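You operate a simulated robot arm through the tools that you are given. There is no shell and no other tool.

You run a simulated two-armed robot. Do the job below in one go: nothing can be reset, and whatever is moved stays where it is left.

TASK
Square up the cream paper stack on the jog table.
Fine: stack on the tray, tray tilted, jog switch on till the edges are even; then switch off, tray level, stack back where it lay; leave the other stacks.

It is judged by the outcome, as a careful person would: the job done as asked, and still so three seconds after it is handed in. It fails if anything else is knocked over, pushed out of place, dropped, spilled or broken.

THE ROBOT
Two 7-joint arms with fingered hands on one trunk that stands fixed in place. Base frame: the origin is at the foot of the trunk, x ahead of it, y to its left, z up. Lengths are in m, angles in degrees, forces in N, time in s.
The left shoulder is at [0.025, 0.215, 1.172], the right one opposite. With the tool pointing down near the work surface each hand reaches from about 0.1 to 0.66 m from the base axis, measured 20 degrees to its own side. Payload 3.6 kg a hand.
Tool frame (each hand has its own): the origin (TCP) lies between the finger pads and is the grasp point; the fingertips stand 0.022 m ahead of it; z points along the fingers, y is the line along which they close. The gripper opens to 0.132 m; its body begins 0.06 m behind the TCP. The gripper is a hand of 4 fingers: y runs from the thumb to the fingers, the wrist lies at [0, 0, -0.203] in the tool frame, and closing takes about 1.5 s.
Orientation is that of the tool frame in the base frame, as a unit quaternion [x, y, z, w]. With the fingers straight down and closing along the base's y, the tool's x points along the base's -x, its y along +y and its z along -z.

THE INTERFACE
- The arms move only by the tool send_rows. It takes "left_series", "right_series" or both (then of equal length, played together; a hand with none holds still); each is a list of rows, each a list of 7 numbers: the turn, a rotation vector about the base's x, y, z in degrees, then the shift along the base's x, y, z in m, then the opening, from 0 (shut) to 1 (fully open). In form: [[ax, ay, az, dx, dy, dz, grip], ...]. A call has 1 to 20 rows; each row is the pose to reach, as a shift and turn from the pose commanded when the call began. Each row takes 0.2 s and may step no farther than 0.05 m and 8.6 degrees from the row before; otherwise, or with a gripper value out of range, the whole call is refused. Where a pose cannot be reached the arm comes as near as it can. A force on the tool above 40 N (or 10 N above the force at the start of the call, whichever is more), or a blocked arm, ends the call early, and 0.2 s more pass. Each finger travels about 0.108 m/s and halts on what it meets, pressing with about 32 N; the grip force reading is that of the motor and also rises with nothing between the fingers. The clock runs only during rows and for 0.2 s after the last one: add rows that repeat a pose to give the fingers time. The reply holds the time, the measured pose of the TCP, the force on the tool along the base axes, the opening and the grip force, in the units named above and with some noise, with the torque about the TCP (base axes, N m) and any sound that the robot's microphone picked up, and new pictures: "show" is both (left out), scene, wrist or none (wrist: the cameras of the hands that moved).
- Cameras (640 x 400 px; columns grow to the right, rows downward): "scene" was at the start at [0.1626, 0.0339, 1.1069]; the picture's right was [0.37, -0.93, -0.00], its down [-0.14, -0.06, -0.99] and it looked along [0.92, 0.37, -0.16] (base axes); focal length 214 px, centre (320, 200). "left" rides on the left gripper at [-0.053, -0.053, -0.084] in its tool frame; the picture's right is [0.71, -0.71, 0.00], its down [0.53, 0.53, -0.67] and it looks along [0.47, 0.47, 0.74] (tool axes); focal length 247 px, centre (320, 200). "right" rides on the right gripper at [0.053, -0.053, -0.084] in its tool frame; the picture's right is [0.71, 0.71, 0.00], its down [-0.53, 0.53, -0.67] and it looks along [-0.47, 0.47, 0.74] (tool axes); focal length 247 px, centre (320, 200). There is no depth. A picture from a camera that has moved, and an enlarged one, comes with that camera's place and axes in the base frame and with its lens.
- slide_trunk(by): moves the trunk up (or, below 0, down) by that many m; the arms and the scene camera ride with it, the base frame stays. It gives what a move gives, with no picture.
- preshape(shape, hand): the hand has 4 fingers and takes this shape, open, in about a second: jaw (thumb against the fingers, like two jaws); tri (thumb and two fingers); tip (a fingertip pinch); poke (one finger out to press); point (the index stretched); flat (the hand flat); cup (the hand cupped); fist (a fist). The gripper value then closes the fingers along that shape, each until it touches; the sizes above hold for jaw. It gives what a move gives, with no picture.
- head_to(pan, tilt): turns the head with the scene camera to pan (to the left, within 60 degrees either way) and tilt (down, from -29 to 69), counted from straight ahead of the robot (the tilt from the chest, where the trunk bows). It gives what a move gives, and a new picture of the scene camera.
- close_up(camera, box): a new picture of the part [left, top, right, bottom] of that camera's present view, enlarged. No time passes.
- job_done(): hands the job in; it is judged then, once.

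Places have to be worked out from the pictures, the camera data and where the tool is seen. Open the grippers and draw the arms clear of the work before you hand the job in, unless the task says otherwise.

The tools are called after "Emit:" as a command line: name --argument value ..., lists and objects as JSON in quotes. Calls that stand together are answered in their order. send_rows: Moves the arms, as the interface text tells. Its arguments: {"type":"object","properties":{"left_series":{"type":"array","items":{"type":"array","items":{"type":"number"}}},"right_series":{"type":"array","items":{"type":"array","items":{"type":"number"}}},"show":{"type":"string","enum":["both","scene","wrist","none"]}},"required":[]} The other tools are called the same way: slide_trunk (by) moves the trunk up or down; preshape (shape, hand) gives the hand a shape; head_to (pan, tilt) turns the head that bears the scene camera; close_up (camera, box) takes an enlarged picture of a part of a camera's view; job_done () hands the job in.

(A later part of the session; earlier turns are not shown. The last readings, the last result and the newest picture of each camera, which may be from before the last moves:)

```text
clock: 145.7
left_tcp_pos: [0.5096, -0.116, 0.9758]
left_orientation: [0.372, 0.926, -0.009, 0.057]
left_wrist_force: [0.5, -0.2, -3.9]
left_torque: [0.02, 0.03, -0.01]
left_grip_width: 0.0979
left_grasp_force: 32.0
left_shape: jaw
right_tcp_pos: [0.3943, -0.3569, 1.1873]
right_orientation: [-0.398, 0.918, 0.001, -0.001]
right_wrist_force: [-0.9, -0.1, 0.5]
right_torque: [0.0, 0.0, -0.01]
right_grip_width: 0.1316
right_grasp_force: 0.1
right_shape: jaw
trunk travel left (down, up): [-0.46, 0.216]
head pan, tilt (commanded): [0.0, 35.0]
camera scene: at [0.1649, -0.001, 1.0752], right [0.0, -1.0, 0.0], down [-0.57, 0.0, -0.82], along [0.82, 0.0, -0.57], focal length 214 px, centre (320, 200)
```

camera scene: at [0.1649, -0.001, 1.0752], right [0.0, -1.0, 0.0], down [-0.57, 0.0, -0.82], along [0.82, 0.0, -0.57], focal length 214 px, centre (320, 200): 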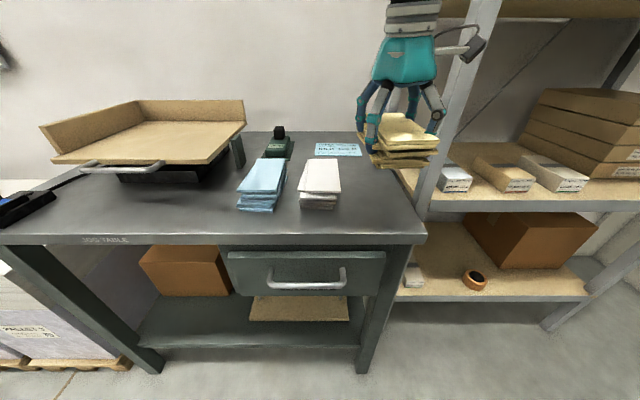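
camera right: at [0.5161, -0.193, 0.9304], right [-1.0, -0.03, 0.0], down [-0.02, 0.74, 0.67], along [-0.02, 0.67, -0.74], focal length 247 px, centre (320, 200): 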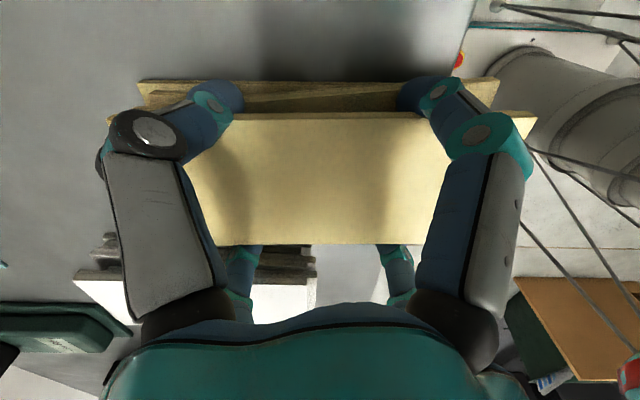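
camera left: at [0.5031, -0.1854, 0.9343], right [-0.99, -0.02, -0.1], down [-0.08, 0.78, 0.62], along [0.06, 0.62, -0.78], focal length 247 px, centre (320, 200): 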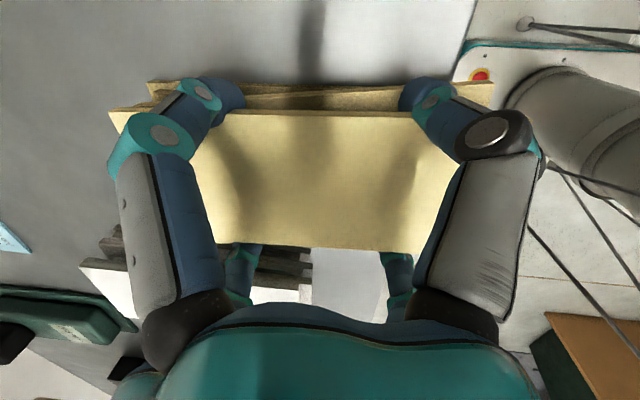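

The left hand holds the stack (−4 N). I carry it left and then forward over the tray's front-right area at this height.

Emit:
send_rows --left_series '[[0, 0, 0, -0.01, 0.04, 0, 0.5], [0, 0, 0, -0.02, 0.085, 0, 0.5], [0, 0, 0, -0.03, 0.13, 0, 0.5], [0, 0, 0, -0.035, 0.175, 0, 0.5], [0, 0, 0, -0.035, 0.22, 0, 0.5], [0, 0, 0, -0.03, 0.265, 0, 0.5], [0, 0, 0, -0.015, 0.31, 0, 0.5], [0, 0, 0, 0.01, 0.35, 0, 0.5], [0, 0, 0, 0.04, 0.385, 0, 0.5], [0, 0, 0, 0.075, 0.405, 0, 0.5], [0, 0, 0, 0.11, 0.413, 0, 0.5], [0, 0, 0, 0.11, 0.413, 0, 0.5]]' --show "both"

Emit:
close_up --camera "scene" --box '[30, 80, 300, 250]'

```text
clock: 148.3
left_tcp_pos: [0.6198, 0.2959, 0.9742]
left_orientation: [0.373, 0.926, -0.01, 0.056]
left_wrist_force: [0.5, 0.0, -4.3]
left_torque: [0.0, 0.05, 0.0]
left_grip_width: 0.0977
left_grasp_force: 32.1
left_shape: jaw
right_tcp_pos: [0.3941, -0.3565, 1.188]
right_orientation: [-0.397, 0.918, 0.0, 0.0]
right_wrist_force: [0.0, 0.6, 0.3]
right_torque: [0.01, 0.0, 0.01]
right_grip_width: 0.1316
right_grasp_force: 0.0
right_shape: jaw
trunk travel left (down, up): [-0.46, 0.216]
head pan, tilt (commanded): [0.0, 35.0]
camera scene: at [0.1645, -0.0004, 1.0752], right [0.0, -1.0, 0.0], down [-0.57, 0.0, -0.82], along [0.82, 0.0, -0.57], focal length 214 px, centre (320, 200)
camera left: at [0.6139, 0.2268, 1.0634], right [-1.0, -0.02, -0.1], down [-0.08, 0.78, 0.62], along [0.06, 0.62, -0.78], focal length 247 px, centre (320, 200)
```

scene: 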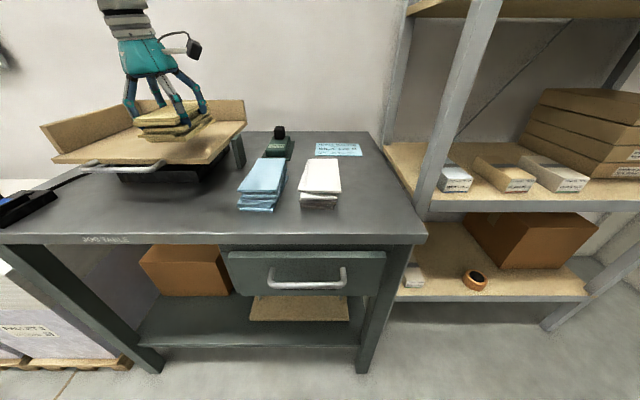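
left: 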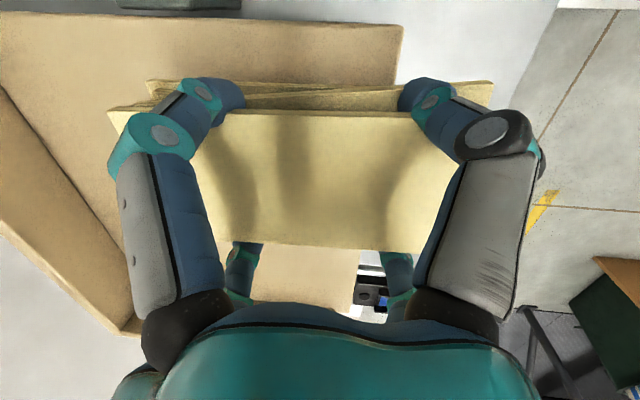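

```text
2.35 times, centred on (165, 165) of scene
camera zoom: at [0.1645, -0.0004, 1.0752], right [0.0, -1.0, 0.0], down [-0.57, 0.0, -0.82], along [0.82, 0.0, -0.57], focal length 505 px, centre (685, 282)
```

zoom: 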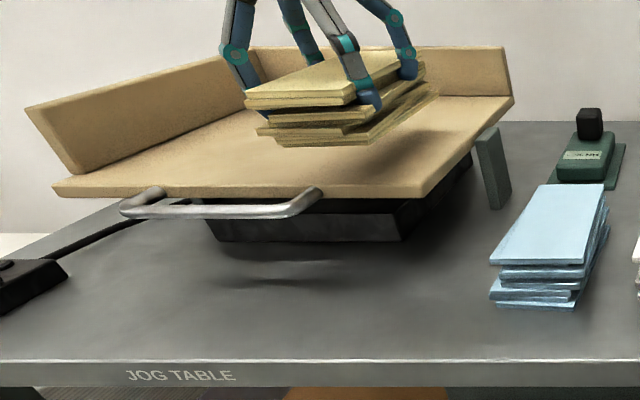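

The stack hovers over the tray. I move it 3.5 cm further back and lower the trunk most of the way.

Emit:
send_rows --left_series '[[0, 0, 0, 0.012, 0.003, 0, 0.5], [0, 0, 0, 0.024, 0.006, 0, 0.5], [0, 0, 0, 0.035, 0.008, 0, 0.5], [0, 0, 0, 0.035, 0.008, 0, 0.5]]' --show "none"

Emit:
slide_trunk --by -0.033

Emit:
close_up --camera "scene" --box '[50, 70, 290, 220]'

Emit:
close_up --camera "left" --box '[0, 0, 640, 400]'

```text
clock: 149.3
left_tcp_pos: [0.6541, 0.3054, 0.9743]
left_orientation: [0.372, 0.926, -0.009, 0.056]
left_wrist_force: [0.6, 0.2, -3.4]
left_torque: [-0.04, 0.04, 0.03]
left_grip_width: 0.0977
left_grasp_force: 31.5
left_shape: jaw
right_tcp_pos: [0.395, -0.3576, 1.1867]
right_orientation: [-0.397, 0.918, 0.0, 0.0]
right_wrist_force: [0.9, -0.1, 0.1]
right_torque: [-0.01, -0.03, 0.0]
right_grip_width: 0.1322
right_grasp_force: 0.0
right_shape: jaw
trunk travel left (down, up): [-0.46, 0.216]
head pan, tilt (commanded): [0.0, 35.0]
```

```text
clock: 150.1
left_tcp_pos: [0.6543, 0.3051, 0.9432]
left_orientation: [0.372, 0.926, -0.009, 0.058]
left_wrist_force: [-0.9, -0.1, -3.9]
left_torque: [0.01, 0.03, -0.05]
left_grip_width: 0.0976
left_grasp_force: 31.8
left_shape: jaw
right_tcp_pos: [0.3945, -0.3574, 1.1542]
right_orientation: [-0.397, 0.918, 0.0, 0.0]
right_wrist_force: [0.1, -0.5, -0.1]
right_torque: [-0.01, -0.04, -0.01]
right_grip_width: 0.1318
right_grasp_force: 0.0
right_shape: jaw
trunk travel left (down, up): [-0.427, 0.249]
head pan, tilt (commanded): [0.0, 35.0]
```

```text
2.67 times, centred on (170, 145) of scene
camera zoom: at [0.1649, -0.0006, 1.0415], right [0.0, -1.0, 0.0], down [-0.57, 0.0, -0.82], along [0.82, 0.0, -0.57], focal length 572 px, centre (720, 347)
```

zoom: 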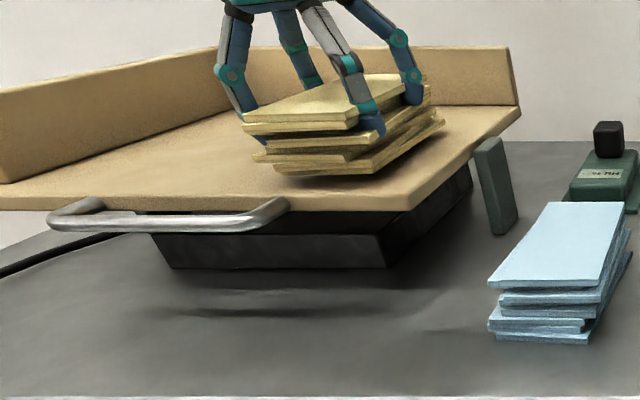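

```text
1.00 times, centred on (320, 200) of left (not enlarged: the box is as wide or as high as the picture)
camera zoom: at [0.6483, 0.2357, 1.0316], right [-0.99, -0.02, -0.1], down [-0.08, 0.78, 0.62], along [0.06, 0.62, -0.78], focal length 247 px, centre (320, 200)
```

zoom: 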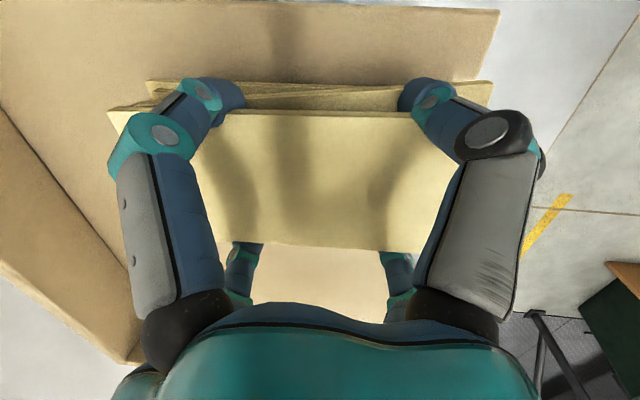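

Emit:
send_rows --left_series '[[0, 0, 0, 0, 0, -0.004, 0.5], [0, 0, 0, 0, 0, -0.007, 0.5], [0, 0, 0, 0, 0, -0.01, 0.5], [0, 0, 0, 0, 0, -0.01, 0.5]]' --show "none"

Emit:
close_up --camera "scene" --box '[100, 70, 260, 170]'

```text
clock: 151.1
left_tcp_pos: [0.655, 0.3056, 0.9346]
left_orientation: [0.372, 0.926, -0.008, 0.057]
left_wrist_force: [0.3, 0.6, 5.1]
left_torque: [0.3, 0.02, -0.04]
left_grip_width: 0.0976
left_grasp_force: 31.6
left_shape: jaw
right_tcp_pos: [0.3934, -0.357, 1.1548]
right_orientation: [-0.397, 0.918, 0.0, 0.0]
right_wrist_force: [0.2, -0.6, 0.4]
right_torque: [0.01, -0.06, -0.02]
right_grip_width: 0.1319
right_grasp_force: 0.0
right_shape: jaw
trunk travel left (down, up): [-0.427, 0.249]
head pan, tilt (commanded): [0.0, 35.0]
```

```text
4.00 times, centred on (180, 120) of scene
camera zoom: at [0.1646, -0.001, 1.0416], right [0.0, -1.0, 0.0], down [-0.57, 0.0, -0.82], along [0.82, 0.0, -0.57], focal length 858 px, centre (880, 520)
```

zoom: 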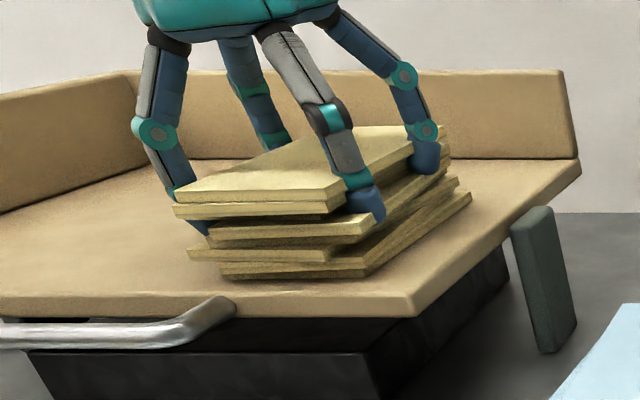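

Contact: +5 N, the stack rests on the tray (floor ≈ 0.889). I release and lift the hand straight up.

Emit:
send_rows --left_series '[[0, 0, 0, 0, 0, 0.001, 0.5], [0, 0, 0, 0, 0, 0.001, 0.75], [0, 0, 0, 0, 0, 0.001, 0.95], [0, 0, 0, 0, 0, 0.001, 1], [0, 0, 0, 0, 0, 0.005, 1], [0, 0, 0, 0, 0, 0.02, 1], [0, 0, 0, 0, 0, 0.05, 1], [0, 0, 0, -0.02, 0, 0.08, 1], [0, 0, 0, -0.06, 0, 0.1, 1], [0, 0, 0, -0.1, 0, 0.12, 1], [0, 0, 0, -0.14, 0, 0.13, 1]]' --show "scene"

Emit:
close_up --camera "scene" --box '[30, 70, 290, 230]'

```text
clock: 153.5
left_tcp_pos: [0.5129, 0.3043, 1.0627]
left_orientation: [0.371, 0.927, -0.009, 0.057]
left_wrist_force: [0.5, -0.5, -0.8]
left_torque: [-0.03, -0.02, -0.02]
left_grip_width: 0.1319
left_grasp_force: 0.1
left_shape: jaw
right_tcp_pos: [0.393, -0.357, 1.1546]
right_orientation: [-0.397, 0.918, 0.001, 0.0]
right_wrist_force: [0.9, 0.2, -0.6]
right_torque: [0.01, -0.02, 0.01]
right_grip_width: 0.132
right_grasp_force: 0.1
right_shape: jaw
trunk travel left (down, up): [-0.427, 0.249]
head pan, tilt (commanded): [0.0, 35.0]
camera scene: at [0.1642, -0.0007, 1.0416], right [0.0, -1.0, 0.0], down [-0.57, 0.0, -0.82], along [0.82, 0.0, -0.57], focal length 214 px, centre (320, 200)
```

scene: 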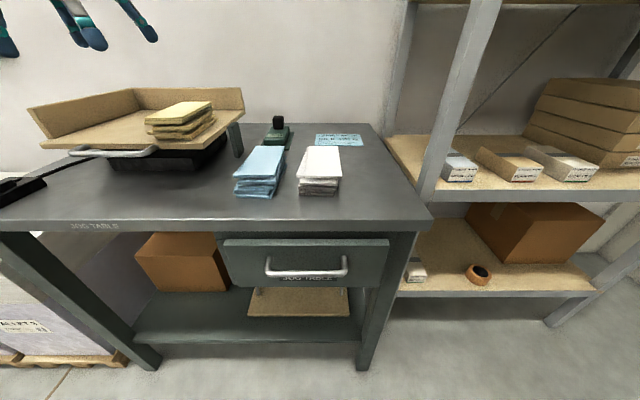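

```text
2.46 times, centred on (160, 150) of scene
camera zoom: at [0.1642, -0.0007, 1.0416], right [0.0, -1.0, 0.0], down [-0.57, 0.0, -0.82], along [0.82, 0.0, -0.57], focal length 528 px, centre (714, 323)
```

zoom: 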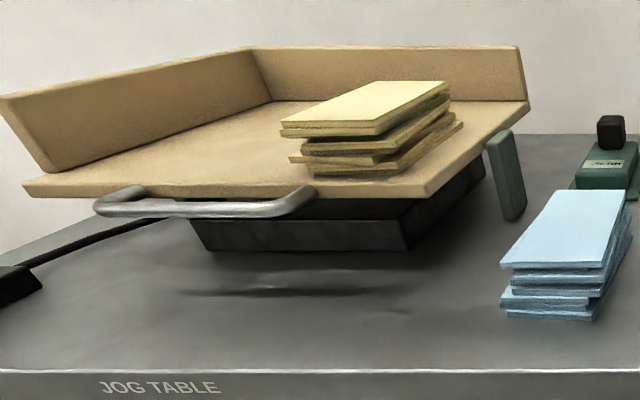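

The stack sits on the tray. For lifting the handle I'll keep the arm in a good posture by working with the trunk high; I raise it 0.2 m and set the left hand to "tip".

Emit:
slide_trunk --by 0.2

Emit:
preshape --hand "left" --shape "tip"

Emit:
send_rows --left_series '[[3.35, -6.38, -3.62, -0.007, 0.009, -0.02, 1], [6.7, -12.76, -7.24, -0.014, 0.018, -0.045, 1], [10.05, -19.14, -10.86, -0.021, 0.027, -0.075, 1], [13.4, -25.52, -14.48, -0.028, 0.036, -0.105, 1], [16.75, -31.9, -18.1, -0.035, 0.045, -0.14, 1], [20.1, -38.28, -21.72, -0.042, 0.054, -0.175, 1], [23.45, -44.66, -25.34, -0.049, 0.063, -0.21, 1], [26.8, -51.04, -28.96, -0.056, 0.072, -0.245, 0.9], [30.15, -57.42, -32.58, -0.063, 0.081, -0.28, 0.7], [33.5, -63.8, -36.2, -0.07, 0.092, -0.313, 0.5], [33.5, -63.8, -36.2, -0.07, 0.092, -0.313, 0.5]]' --show "both"

```text
clock: 155.7
left_tcp_pos: [0.5143, 0.304, 1.2616]
left_orientation: [0.371, 0.927, -0.009, 0.057]
left_wrist_force: [-0.2, -0.7, 0.5]
left_torque: [0.01, -0.03, 0.0]
left_grip_width: 0.132
left_grasp_force: 0.1
left_shape: jaw
right_tcp_pos: [0.3938, -0.3558, 1.354]
right_orientation: [-0.398, 0.918, 0.0, -0.001]
right_wrist_force: [0.3, 0.0, -0.1]
right_torque: [-0.02, 0.04, 0.0]
right_grip_width: 0.1319
right_grasp_force: 0.0
right_shape: jaw
trunk travel left (down, up): [-0.627, 0.049]
head pan, tilt (commanded): [0.0, 35.0]
```

```text
clock: 156.6
left_tcp_pos: [0.5158, 0.3045, 1.2627]
left_orientation: [0.372, 0.926, -0.009, 0.057]
left_wrist_force: [0.0, 0.8, -0.5]
left_torque: [0.0, 0.0, 0.0]
left_grip_width: 0.132
left_grasp_force: 0.1
left_shape: tip
right_tcp_pos: [0.3948, -0.3568, 1.3541]
right_orientation: [-0.397, 0.918, 0.0, 0.0]
right_wrist_force: [0.0, 0.0, -0.3]
right_torque: [-0.02, -0.01, 0.0]
right_grip_width: 0.132
right_grasp_force: 0.1
right_shape: jaw
trunk travel left (down, up): [-0.627, 0.049]
head pan, tilt (commanded): [0.0, 35.0]
```

```text
clock: 159.0
left_tcp_pos: [0.4416, 0.4072, 0.953]
left_orientation: [0.572, 0.569, 0.416, 0.419]
left_wrist_force: [-0.8, 0.0, 0.4]
left_torque: [0.01, 0.01, -0.02]
left_grip_width: 0.0662
left_grasp_force: 0.0
left_shape: tip
left hand out of reach, approached as far as the arm can: row 7, 8, 9, 10, 11
right_tcp_pos: [0.3874, -0.3607, 1.3552]
right_orientation: [-0.397, 0.918, 0.0, 0.003]
right_wrist_force: [0.3, -0.1, 1.0]
right_torque: [0.07, -0.01, -0.01]
right_grip_width: 0.1318
right_grasp_force: 0.1
right_shape: jaw
trunk travel left (down, up): [-0.627, 0.049]
head pan, tilt (commanded): [0.0, 35.0]
camera scene: at [0.1589, -0.0033, 1.2442], right [0.0, -1.0, 0.0], down [-0.57, 0.0, -0.82], along [0.82, 0.0, -0.57], focal length 214 px, centre (320, 200)
camera left: at [0.3461, 0.3539, 0.9278], right [-0.21, 0.71, -0.68], down [-0.47, 0.53, 0.7], along [0.85, 0.47, 0.22], focal length 247 px, centre (320, 200)
```

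scene: 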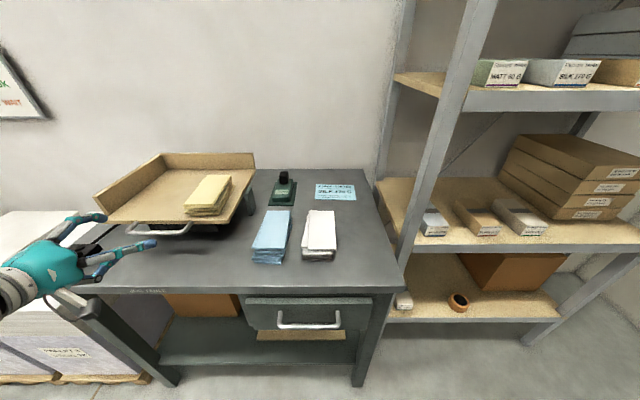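
left: 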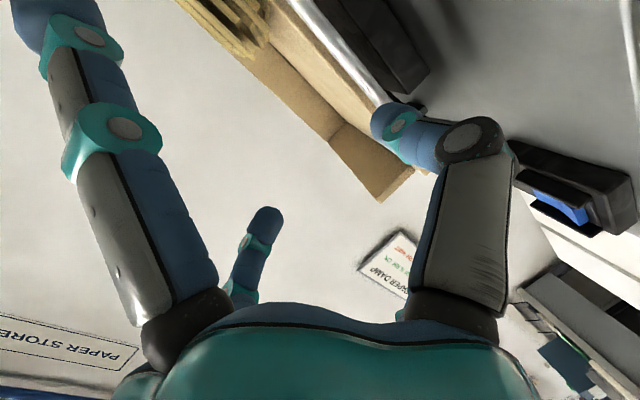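

The hand is in front of the handle, pointing forward. I zoom in to check alignment with the bar.

Emit:
close_up --camera "scene" --box '[0, 140, 280, 310]'

Emit:
close_up --camera "left" --box '[180, 0, 540, 230]'

```text
2.29 times, centred on (140, 225) of scene
camera zoom: at [0.1589, -0.0033, 1.2442], right [0.0, -1.0, 0.0], down [-0.57, 0.0, -0.82], along [0.82, 0.0, -0.57], focal length 490 px, centre (731, 143)
```

zoom: 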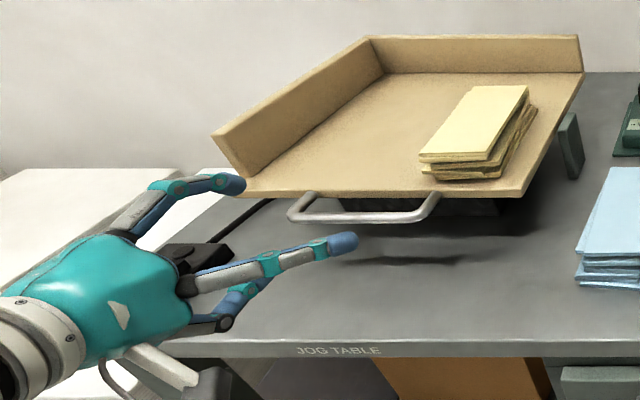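

```text
1.74 times, centred on (360, 115) of left
camera zoom: at [0.3461, 0.3539, 0.9278], right [-0.21, 0.71, -0.68], down [-0.47, 0.53, 0.7], along [0.85, 0.47, 0.22], focal length 430 px, centre (250, 348)
```

zoom: 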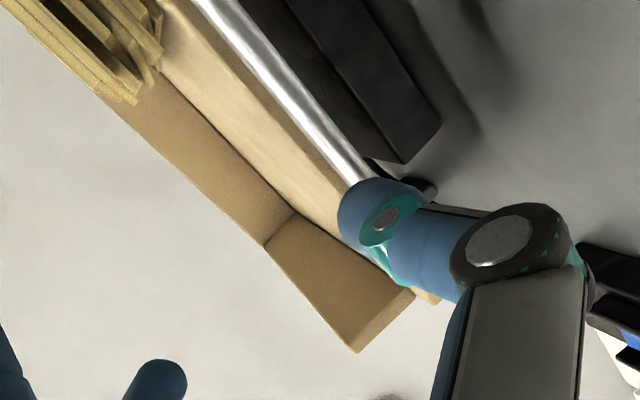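

I align with the bar (≈ (0.54, 0.39, 0.885)) and advance along the finger direction.

Emit:
send_rows --left_series '[[0, 0, 0, 0.005, -0.008, -0.02, 0.5], [0, 0, 0, 0.012, -0.014, -0.038, 0.5], [0, 0, 0, 0.04, -0.014, -0.047, 0.5], [0, 0, 0, 0.065, -0.014, -0.056, 0.5], [0, 0, 0, 0.065, -0.014, -0.056, 0.5]]' --show "scene"

Emit:
close_up --camera "scene" --box '[40, 160, 240, 290]'

Emit:
close_up --camera "left" --box '[180, 0, 540, 230]'

```text
clock: 160.2
left_tcp_pos: [0.5094, 0.4048, 0.8936]
left_orientation: [0.573, 0.571, 0.412, 0.419]
left_wrist_force: [0.0, 0.4, -0.6]
left_torque: [-0.07, 0.0, 0.0]
left_grip_width: 0.0659
left_grasp_force: 0.0
left_shape: tip
left hand out of reach, approached as far as the arm can: row 1, 2, 3, 4, 5
right_tcp_pos: [0.3937, -0.3564, 1.3546]
right_orientation: [-0.399, 0.917, 0.0, 0.0]
right_wrist_force: [0.0, 0.9, -0.9]
right_torque: [-0.03, 0.04, 0.01]
right_grip_width: 0.1322
right_grasp_force: 0.0
right_shape: jaw
trunk travel left (down, up): [-0.627, 0.049]
head pan, tilt (commanded): [0.0, 35.0]
camera scene: at [0.1637, -0.0006, 1.2435], right [0.0, -1.0, 0.0], down [-0.57, 0.0, -0.82], along [0.82, 0.0, -0.57], focal length 214 px, centre (320, 200)
```

scene: 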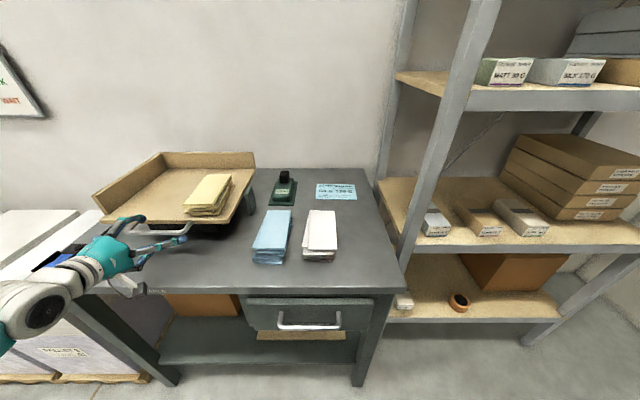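

```text
3.08 times, centred on (140, 225) of scene
camera zoom: at [0.1637, -0.0006, 1.2435], right [0.0, -1.0, 0.0], down [-0.57, 0.0, -0.82], along [0.82, 0.0, -0.57], focal length 660 px, centre (874, 123)
```

zoom: 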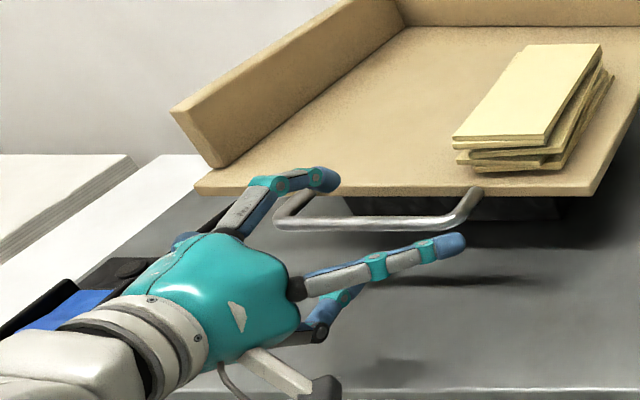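

```text
1.74 times, centred on (360, 115) of left
camera zoom: at [0.4149, 0.3529, 0.8697], right [-0.21, 0.7, -0.68], down [-0.47, 0.53, 0.7], along [0.86, 0.47, 0.22], focal length 430 px, centre (250, 348)
```

zoom: 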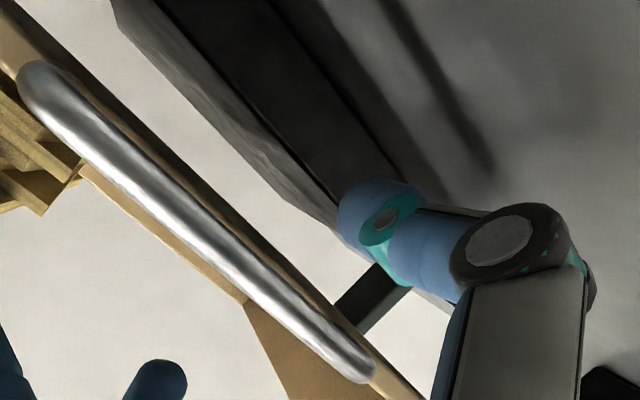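

The bar is now between thumb and finger. I yaw the hand slightly (−8°) to centre it better on the bar and advance the last 2.5 cm.

Emit:
send_rows --left_series '[[0, 0, -4, 0.0, -0.006, 0, 0.5], [0, 0, -8, 0.005, -0.012, -0.002, 0.5], [0, 0, -8, 0.015, -0.012, -0.005, 0.5], [0, 0, -8, 0.025, -0.012, -0.008, 0.5], [0, 0, -8, 0.025, -0.012, -0.008, 0.5]]' --show "scene"

Emit:
close_up --camera "scene" --box '[40, 160, 240, 290]'

Emit:
close_up --camera "left" --box '[180, 0, 540, 230]'

```text
clock: 161.4
left_tcp_pos: [0.5364, 0.3932, 0.8871]
left_orientation: [0.611, 0.53, 0.386, 0.443]
left_wrist_force: [0.3, -0.4, -0.5]
left_torque: [0.02, 0.0, 0.01]
left_grip_width: 0.0658
left_grasp_force: 0.1
left_shape: tip
right_tcp_pos: [0.3943, -0.3571, 1.355]
right_orientation: [-0.397, 0.918, 0.0, 0.0]
right_wrist_force: [0.3, 0.3, -0.6]
right_torque: [0.03, 0.03, 0.01]
right_grip_width: 0.1319
right_grasp_force: 0.1
right_shape: jaw
trunk travel left (down, up): [-0.627, 0.049]
head pan, tilt (commanded): [0.0, 35.0]
camera scene: at [0.1636, -0.0008, 1.2435], right [0.0, -1.0, 0.0], down [-0.57, 0.0, -0.82], along [0.82, 0.0, -0.57], focal length 214 px, centre (320, 200)
```

scene: 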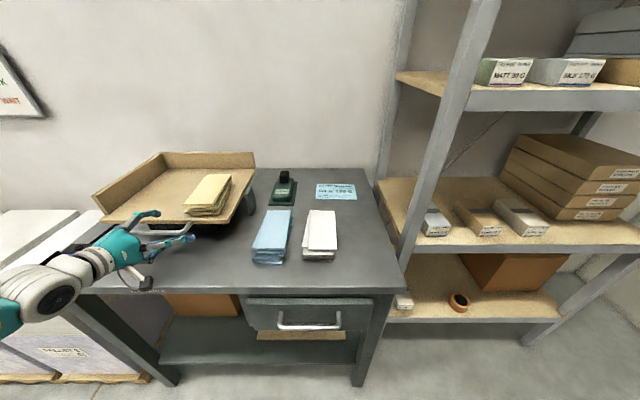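

```text
3.08 times, centred on (140, 225) of scene
camera zoom: at [0.1636, -0.0008, 1.2435], right [0.0, -1.0, 0.0], down [-0.57, 0.0, -0.82], along [0.82, 0.0, -0.57], focal length 660 px, centre (874, 123)
```

zoom: 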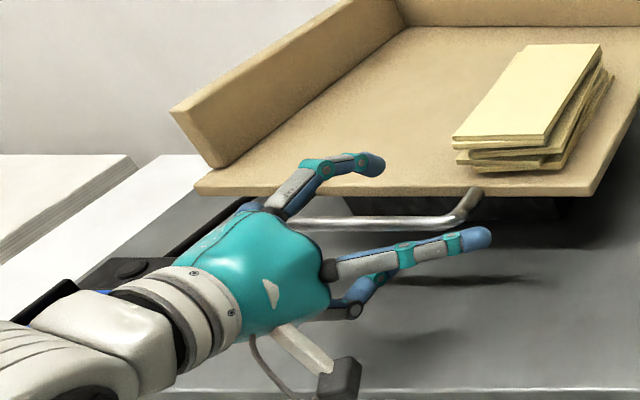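

```text
1.74 times, centred on (360, 115) of left
camera zoom: at [0.4347, 0.3545, 0.8629], right [-0.12, 0.73, -0.67], down [-0.4, 0.59, 0.71], along [0.91, 0.35, 0.22], focal length 430 px, centre (250, 348)
```

zoom: 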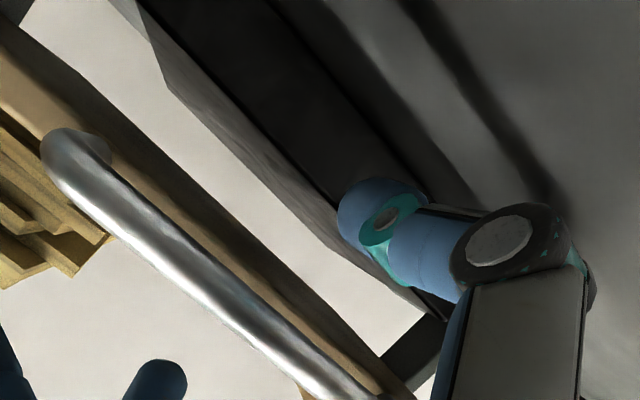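

Good alignment. I close the fingers on the bar.

Emit:
send_rows --left_series '[[0, 0, 0, 0, 0, 0, 0.3], [0, 0, 0, 0, 0, 0, 0.1], [0, 0, 0, 0, 0, 0, 0], [0, 0, 0, 0, 0, 0, 0], [0, 0, 0, 0, 0, 0, 0]]' --show "scene"

Emit:
close_up --camera "scene" --box '[40, 140, 280, 290]'

```text
clock: 162.6
left_tcp_pos: [0.5392, 0.3926, 0.8871]
left_orientation: [0.611, 0.53, 0.386, 0.444]
left_wrist_force: [16.0, 0.8, -2.2]
left_torque: [0.05, -0.03, 0.08]
left_grip_width: 0.0
left_grasp_force: 31.8
left_shape: tip
right_tcp_pos: [0.3968, -0.3567, 1.3535]
right_orientation: [-0.398, 0.917, 0.001, -0.002]
right_wrist_force: [0.2, -0.8, 0.3]
right_torque: [-0.02, 0.0, 0.01]
right_grip_width: 0.1316
right_grasp_force: 0.1
right_shape: jaw
trunk travel left (down, up): [-0.627, 0.049]
head pan, tilt (commanded): [0.0, 35.0]
camera scene: at [0.1664, -0.0006, 1.2431], right [0.0, -1.0, 0.0], down [-0.58, 0.0, -0.82], along [0.82, 0.0, -0.58], focal length 214 px, centre (320, 200)
```

scene: 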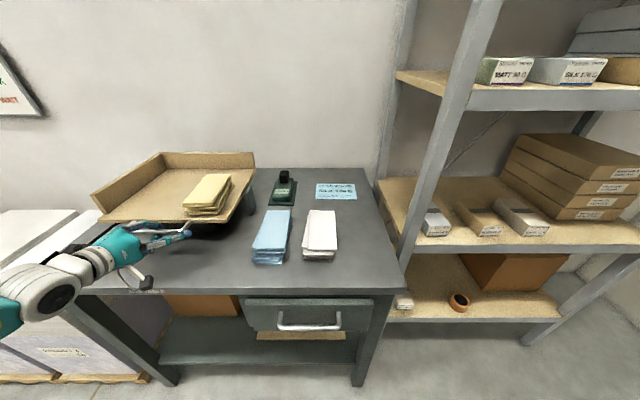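

```text
2.67 times, centred on (160, 215) of scene
camera zoom: at [0.1664, -0.0006, 1.2431], right [0.0, -1.0, 0.0], down [-0.58, 0.0, -0.82], along [0.82, 0.0, -0.58], focal length 572 px, centre (747, 160)
```

zoom: 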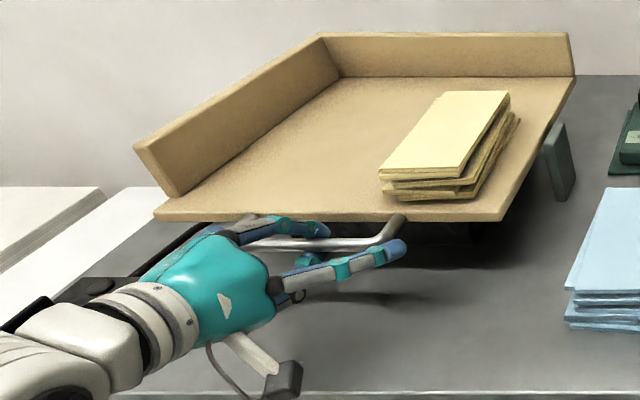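

The bar is caged as before. I lift slowly along the arc, checking how the stack behaves partway.

Emit:
send_rows --left_series '[[0, 1.5, 0, 0, 0, 0.005, 0], [0, 3, 0, 0.0, 0, 0.01, 0], [0, 4.5, 0, 0.001, 0, 0.015, 0], [0, 6, 0, 0.001, 0, 0.02, 0], [0, 7.5, 0, 0.0015, 0, 0.025, 0], [0, 9, 0, 0.002, 0, 0.03, 0], [0, 9, 0, 0.002, 0, 0.03, 0]]' --show "scene"

Emit:
close_up --camera "scene" --box '[40, 140, 280, 290]'

```text
clock: 164.2
left_tcp_pos: [0.5425, 0.3925, 0.9134]
left_orientation: [0.64, 0.563, 0.336, 0.4]
left_wrist_force: [33.0, 1.5, -8.8]
left_torque: [0.04, -0.11, 0.08]
left_grip_width: 0.0001
left_grasp_force: 31.8
left_shape: tip
right_tcp_pos: [0.3994, -0.3567, 1.3533]
right_orientation: [-0.397, 0.918, 0.001, -0.003]
right_wrist_force: [-0.1, -0.2, -0.1]
right_torque: [-0.01, 0.0, -0.02]
right_grip_width: 0.132
right_grasp_force: 0.1
right_shape: jaw
trunk travel left (down, up): [-0.627, 0.049]
head pan, tilt (commanded): [0.0, 35.0]
camera scene: at [0.1695, -0.0002, 1.2426], right [0.0, -1.0, 0.0], down [-0.58, 0.0, -0.82], along [0.82, 0.0, -0.58], focal length 214 px, centre (320, 200)
```

scene: 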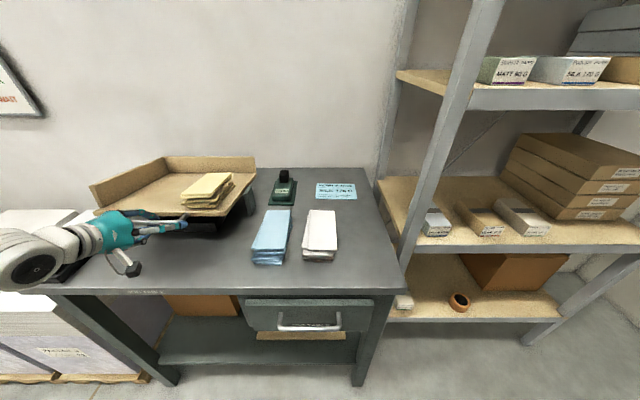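

```text
2.67 times, centred on (160, 215) of scene
camera zoom: at [0.1695, -0.0002, 1.2426], right [0.0, -1.0, 0.0], down [-0.58, 0.0, -0.82], along [0.82, 0.0, -0.58], focal length 572 px, centre (747, 160)
```

zoom: 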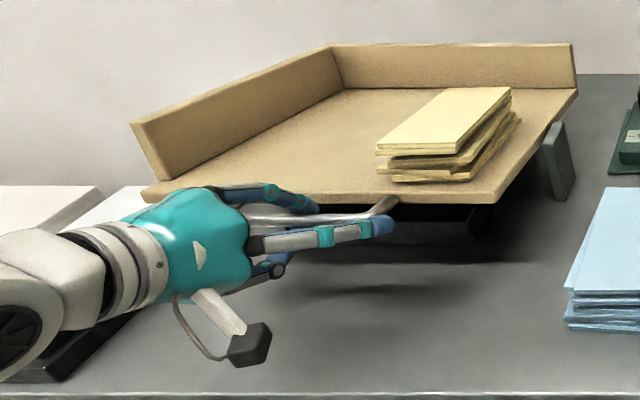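

The stack stays put as the tray tilts. The forward pull is rising (33 N), so I ease the hand forward a little while lifting the rest of the way.

Emit:
send_rows --left_series '[[0, 0, 0, 0.006, 0, 0.001, 0], [0, 1.5, 0, 0.009, 0, 0.006, 0], [0, 3, 0, 0.01, 0, 0.011, 0], [0, 4.5, 0, 0.011, 0, 0.016, 0], [0, 6, 0, 0.012, 0, 0.021, 0], [0, 7, 0, 0.013, 0, 0.026, 0], [0, 7, 0, 0.013, 0, 0.026, 0]]' --show "scene"

Emit:
close_up --camera "scene" --box '[40, 140, 280, 290]'

```text
clock: 165.8
left_tcp_pos: [0.5512, 0.3933, 0.9342]
left_orientation: [0.662, 0.59, 0.292, 0.36]
left_wrist_force: [12.6, -7.1, -37.4]
left_torque: [-0.01, 0.02, 0.04]
left_grip_width: 0.0
left_grasp_force: 31.9
left_shape: tip
right_tcp_pos: [0.4011, -0.3553, 1.3523]
right_orientation: [-0.396, 0.918, 0.001, -0.003]
right_wrist_force: [-0.2, -0.3, 0.2]
right_torque: [0.01, 0.01, -0.01]
right_grip_width: 0.1319
right_grasp_force: 0.1
right_shape: jaw
trunk travel left (down, up): [-0.627, 0.049]
head pan, tilt (commanded): [0.0, 35.0]
camera scene: at [0.1697, 0.0007, 1.2424], right [0.0, -1.0, 0.0], down [-0.58, 0.0, -0.82], along [0.82, 0.0, -0.58], focal length 214 px, centre (320, 200)
```

scene: 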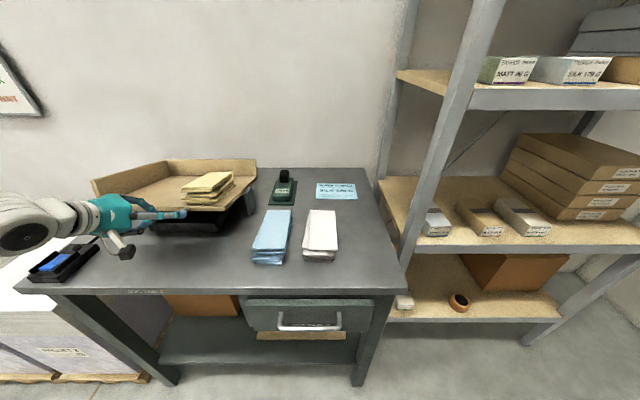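

```text
2.67 times, centred on (160, 215) of scene
camera zoom: at [0.1697, 0.0007, 1.2424], right [0.0, -1.0, 0.0], down [-0.58, 0.0, -0.82], along [0.82, 0.0, -0.58], focal length 572 px, centre (747, 160)
```

zoom: 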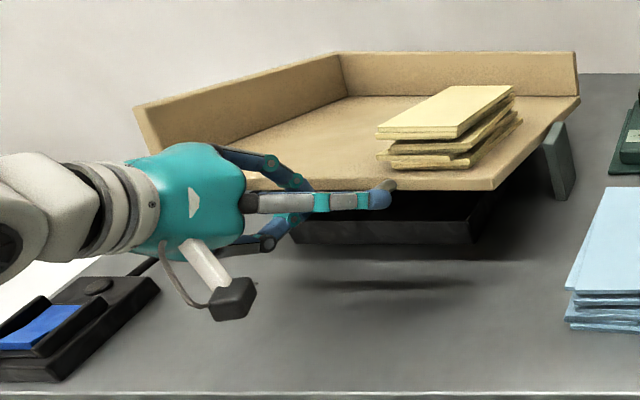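

The tray is at its tilt stop (−37 N) and the stack hasn't slid. I relieve the load, open the fingers, and back the hand away to check the tray holds.

Emit:
send_rows --left_series '[[0, 0, 0, 0, 0, -0.006, 0], [0, 0, 0, 0, 0, -0.008, 0.15], [0, 0, 0, 0, 0, -0.008, 0.35], [0, 0, 0, 0, 0, -0.008, 0.5], [0, 0, 0, 0, 0, -0.008, 0.5], [0, 0, 0, -0.024, 0.004, 0.009, 0.5], [0, 0, 0, -0.048, 0.008, 0.026, 0.5], [0, 0, 0, -0.08, 0.013, 0.048, 0.5], [0, 0, 0, -0.11, 0.018, 0.07, 0.6]]' --show "scene"

Emit:
close_up --camera "scene" --box '[40, 140, 280, 290]'

```text
clock: 167.8
left_tcp_pos: [0.4371, 0.4106, 1.0117]
left_orientation: [0.659, 0.587, 0.297, 0.365]
left_wrist_force: [0.2, -0.2, -0.1]
left_torque: [-0.01, 0.0, 0.01]
left_grip_width: 0.0787
left_grasp_force: 0.0
left_shape: tip
right_tcp_pos: [0.3924, -0.3555, 1.3554]
right_orientation: [-0.396, 0.918, 0.0, 0.0]
right_wrist_force: [0.1, -0.3, 0.1]
right_torque: [-0.03, -0.02, 0.01]
right_grip_width: 0.1319
right_grasp_force: 0.1
right_shape: jaw
trunk travel left (down, up): [-0.627, 0.049]
head pan, tilt (commanded): [0.0, 35.0]
camera scene: at [0.1628, -0.0009, 1.2436], right [0.0, -1.0, 0.0], down [-0.57, 0.0, -0.82], along [0.82, 0.0, -0.57], focal length 214 px, centre (320, 200)
```

scene: 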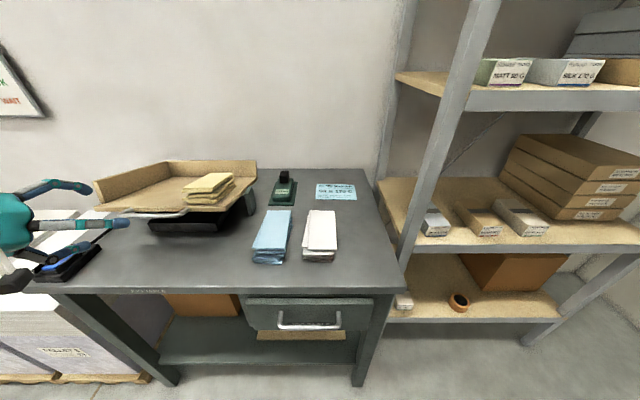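

```text
2.67 times, centred on (160, 215) of scene
camera zoom: at [0.1628, -0.0009, 1.2436], right [0.0, -1.0, 0.0], down [-0.57, 0.0, -0.82], along [0.82, 0.0, -0.57], focal length 572 px, centre (747, 160)
```

zoom: 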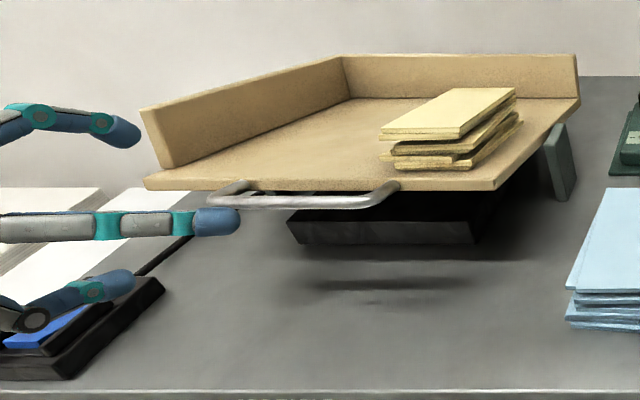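

The tray holds its tilt with the stack in place. Next the jog switch: I move the left hand up out of the view and look closely at the switch.

Emit:
send_rows --left_series '[[0, 0, 0, -0.02, -0.02, 0.03, 0.6], [0, 0, 0, -0.03, -0.05, 0.07, 0.8], [0, 0, 0, -0.03, -0.08, 0.11, 1], [0, 0, 0, -0.03, -0.1, 0.15, 1]]' --show "none"

Emit:
head_to --pan 50 --tilt 40

Emit:
close_up --camera "scene" --box '[280, 120, 400, 200]'

```text
refused: row 2 steps farther than a row can; nothing moved
```

```text
clock: 169.0
left_tcp_pos: [0.4404, 0.4117, 1.0111]
left_orientation: [0.659, 0.587, 0.297, 0.365]
left_wrist_force: [0.2, 0.4, -0.2]
left_torque: [0.02, 0.02, 0.0]
left_grip_width: 0.0787
left_grasp_force: 0.0
left_shape: tip
right_tcp_pos: [0.3947, -0.357, 1.3546]
right_orientation: [-0.396, 0.918, 0.0, 0.0]
right_wrist_force: [0.0, 0.4, 0.5]
right_torque: [-0.03, 0.01, -0.01]
right_grip_width: 0.1321
right_grasp_force: 0.0
right_shape: jaw
trunk travel left (down, up): [-0.627, 0.049]
head pan, tilt (commanded): [50.0, 40.0]
camera scene: at [0.1305, 0.0643, 1.2359], right [0.77, -0.64, 0.0], down [-0.41, -0.49, -0.77], along [0.49, 0.59, -0.64], focal length 214 px, centre (320, 200)
```

scene: 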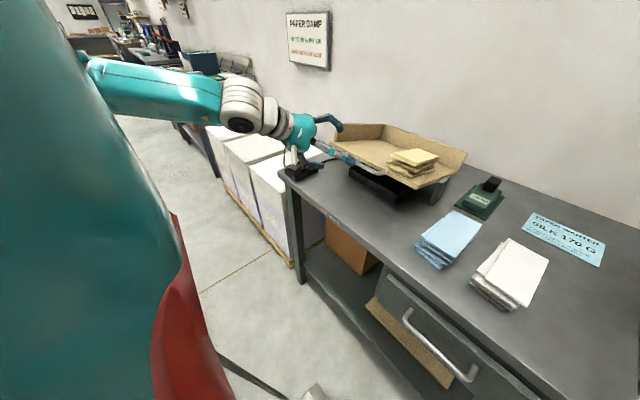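

```text
5.00 times, centred on (340, 160) of scene
camera zoom: at [0.1305, 0.0643, 1.2359], right [0.77, -0.64, 0.0], down [-0.41, -0.49, -0.77], along [0.49, 0.59, -0.64], focal length 1072 px, centre (220, 400)
```

zoom: 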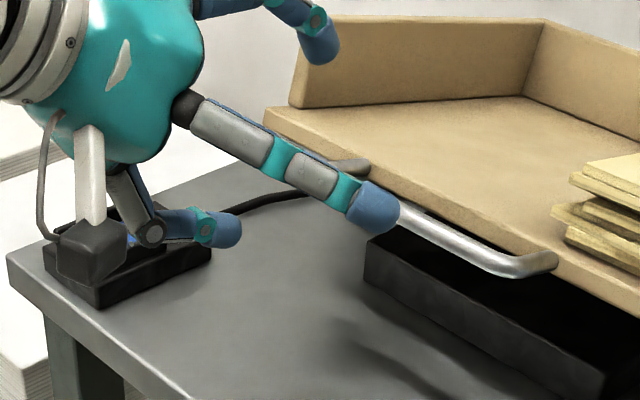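

The hand hides the switch; I move it up and to the right (smaller steps) and look again.

Emit:
send_rows --left_series '[[0, 0, 0, -0.01, -0.02, 0.03, 0.6], [0, 0, 0, -0.02, -0.04, 0.065, 0.8], [0, 0, 0, -0.02, -0.065, 0.1, 1], [0, 0, 0, -0.02, -0.09, 0.135, 1], [0, 0, 0, -0.02, -0.11, 0.17, 1]]' --show "scene"

Emit:
close_up --camera "scene" --box '[250, 140, 350, 200]'

```text
clock: 170.2
left_tcp_pos: [0.4238, 0.3005, 1.1813]
left_orientation: [0.66, 0.583, 0.301, 0.367]
left_wrist_force: [1.2, 0.7, -0.3]
left_torque: [0.0, 0.01, 0.0]
left_grip_width: 0.1318
left_grasp_force: 0.0
left_shape: tip
left hand out of reach, approached as far as the arm can: row 5
right_tcp_pos: [0.3937, -0.359, 1.3537]
right_orientation: [-0.397, 0.918, 0.001, -0.001]
right_wrist_force: [-0.1, -0.5, -0.6]
right_torque: [0.0, 0.0, -0.03]
right_grip_width: 0.1317
right_grasp_force: 0.0
right_shape: jaw
trunk travel left (down, up): [-0.627, 0.049]
head pan, tilt (commanded): [50.0, 40.0]
camera scene: at [0.1307, 0.064, 1.2358], right [0.77, -0.64, 0.0], down [-0.41, -0.49, -0.77], along [0.49, 0.59, -0.64], focal length 214 px, centre (320, 200)
```

scene: 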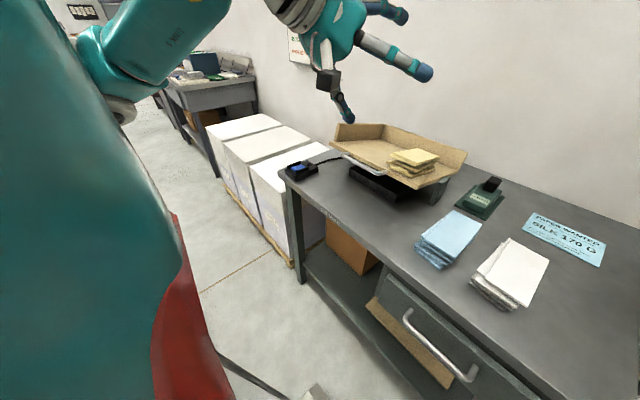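

```text
6.40 times, centred on (300, 170) of scene
camera zoom: at [0.1307, 0.064, 1.2358], right [0.77, -0.64, 0.0], down [-0.41, -0.49, -0.77], along [0.49, 0.59, -0.64], focal length 1373 px, centre (448, 392)
```

zoom: 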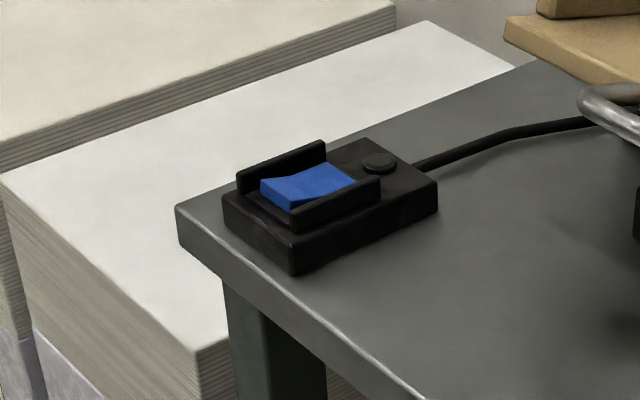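

Geometry resolved: the switch box is axis-aligned, x 0.464–0.567, y 0.594–0.662, with a blue rocker at x 0.477–0.523, y ≈ 0.625; its near end looks raised. I zoom further for markings.

Emit:
close_up --camera "scene" --box '[282, 156, 320, 180]'

Emit:
close_up --camera "scene" --box '[330, 110, 470, 200]'

```text
16.00 times, centred on (301, 168) of scene
camera zoom: at [0.1307, 0.064, 1.2358], right [0.77, -0.64, 0.0], down [-0.41, -0.49, -0.77], along [0.49, 0.59, -0.64], focal length 3432 px, centre (624, 712)
```

zoom: 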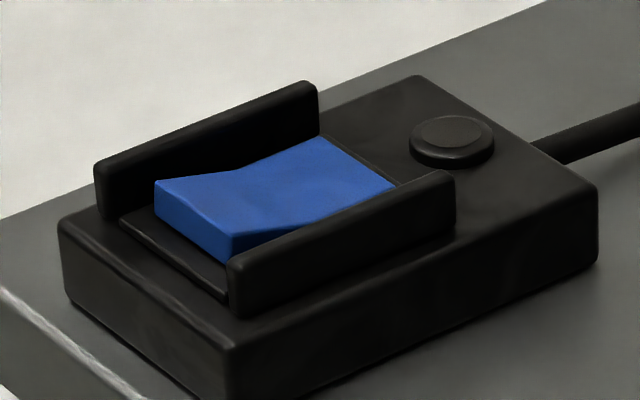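

```text
4.44 times, centred on (400, 155) of scene
camera zoom: at [0.1307, 0.064, 1.2358], right [0.77, -0.64, 0.0], down [-0.41, -0.49, -0.77], along [0.49, 0.59, -0.64], focal length 953 px, centre (-36, 400)
```

zoom: 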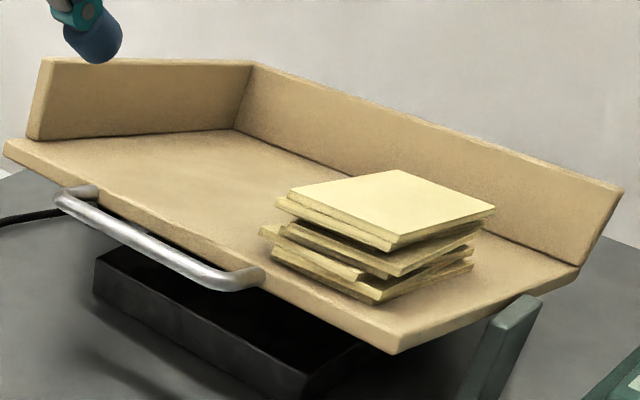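

The rocker's near end is up (off state); pressing the near end should turn it on, and the round lens is probably the indicator. I put the left hand in "poke" and bring it above the rocker's near end, fingers pitched 30° forward.

Emit:
preshape --hand "left" --shape "poke"

Emit:
send_rows --left_series '[[0.9, 6.6, 1.9, 0.005, 0.032, -0.015, 0.5], [1.8, 13.2, 3.75, 0.01, 0.064, -0.03, 0.5], [2.7, 19.9, 5.6, 0.015, 0.096, -0.05, 0.5], [3.6, 26.5, 7.5, 0.02, 0.128, -0.075, 0.5], [3.6, 26.5, 7.5, 0.025, 0.16, -0.105, 0.5], [3.6, 26.5, 7.5, 0.03, 0.192, -0.135, 0.5], [3.6, 26.5, 7.5, 0.035, 0.224, -0.165, 0.5], [3.6, 26.5, 7.5, 0.04, 0.256, -0.195, 0.5], [3.6, 26.5, 7.5, 0.045, 0.288, -0.225, 0.5], [3.6, 26.5, 7.5, 0.05, 0.315, -0.25, 0.5], [3.6, 26.5, 7.5, 0.05, 0.322, -0.26, 0.5]]' --show "both"

Emit:
close_up --camera "scene" --box '[230, 80, 390, 200]'

```text
clock: 171.1
left_tcp_pos: [0.4238, 0.3022, 1.1821]
left_orientation: [0.659, 0.583, 0.301, 0.367]
left_wrist_force: [0.3, 0.0, -0.3]
left_torque: [0.01, -0.02, -0.01]
left_grip_width: 0.0
left_grasp_force: 0.1
left_shape: poke
right_tcp_pos: [0.3945, -0.3566, 1.3551]
right_orientation: [-0.396, 0.918, 0.0, 0.001]
right_wrist_force: [-0.4, 0.8, 0.0]
right_torque: [0.02, -0.01, -0.03]
right_grip_width: 0.132
right_grasp_force: 0.0
right_shape: jaw
trunk travel left (down, up): [-0.627, 0.049]
head pan, tilt (commanded): [50.0, 40.0]
```

```text
clock: 173.5
left_tcp_pos: [0.4908, 0.591, 0.9083]
left_orientation: [0.646, 0.703, 0.226, 0.195]
left_wrist_force: [-5.9, 2.1, -6.0]
left_torque: [-0.09, -0.73, -0.17]
left_grip_width: 0.0
left_grasp_force: 0.1
left_shape: poke
left hand out of reach, approached as far as the arm can: row 10, 11
right_tcp_pos: [0.3995, -0.3599, 1.3525]
right_orientation: [-0.396, 0.918, 0.002, -0.004]
right_wrist_force: [0.5, -0.1, -1.2]
right_torque: [0.03, 0.06, 0.0]
right_grip_width: 0.1319
right_grasp_force: 0.0
right_shape: jaw
trunk travel left (down, up): [-0.627, 0.049]
head pan, tilt (commanded): [50.0, 40.0]
camera scene: at [0.1361, 0.0609, 1.2353], right [0.77, -0.64, -0.01], down [-0.42, -0.49, -0.77], along [0.49, 0.59, -0.64], focal length 214 px, centre (320, 200)
camera left: at [0.406, 0.5295, 0.9472], right [-0.64, 0.66, -0.39], down [0.01, 0.52, 0.86], along [0.77, 0.55, -0.34], focal length 247 px, centre (320, 200)
```

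scene: 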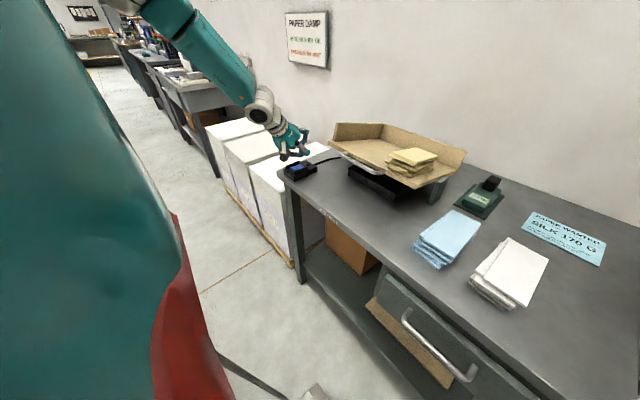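
left: 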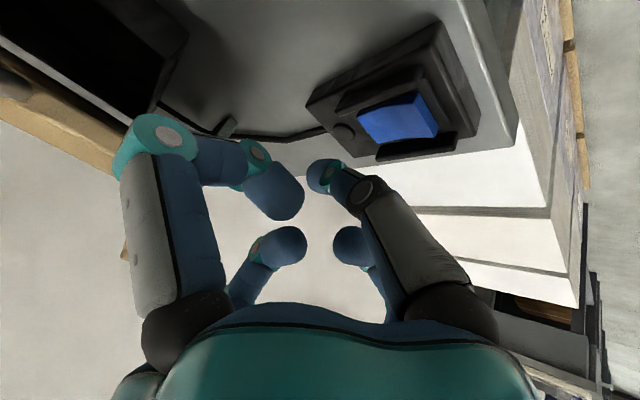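

```text
3.33 times, centred on (310, 140) of scene
camera zoom: at [0.1361, 0.0609, 1.2353], right [0.77, -0.64, -0.01], down [-0.42, -0.49, -0.77], along [0.49, 0.59, -0.64], focal length 715 px, centre (353, 400)
```

zoom: 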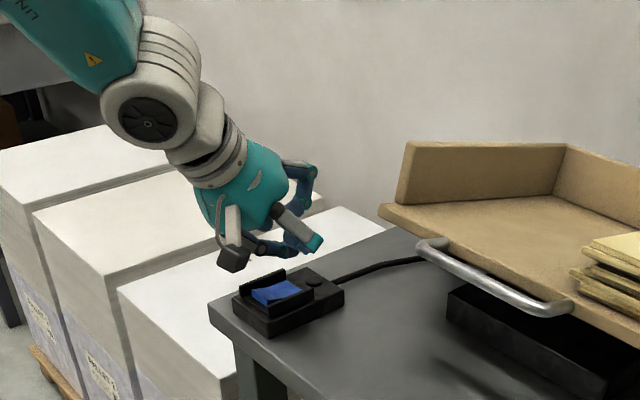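

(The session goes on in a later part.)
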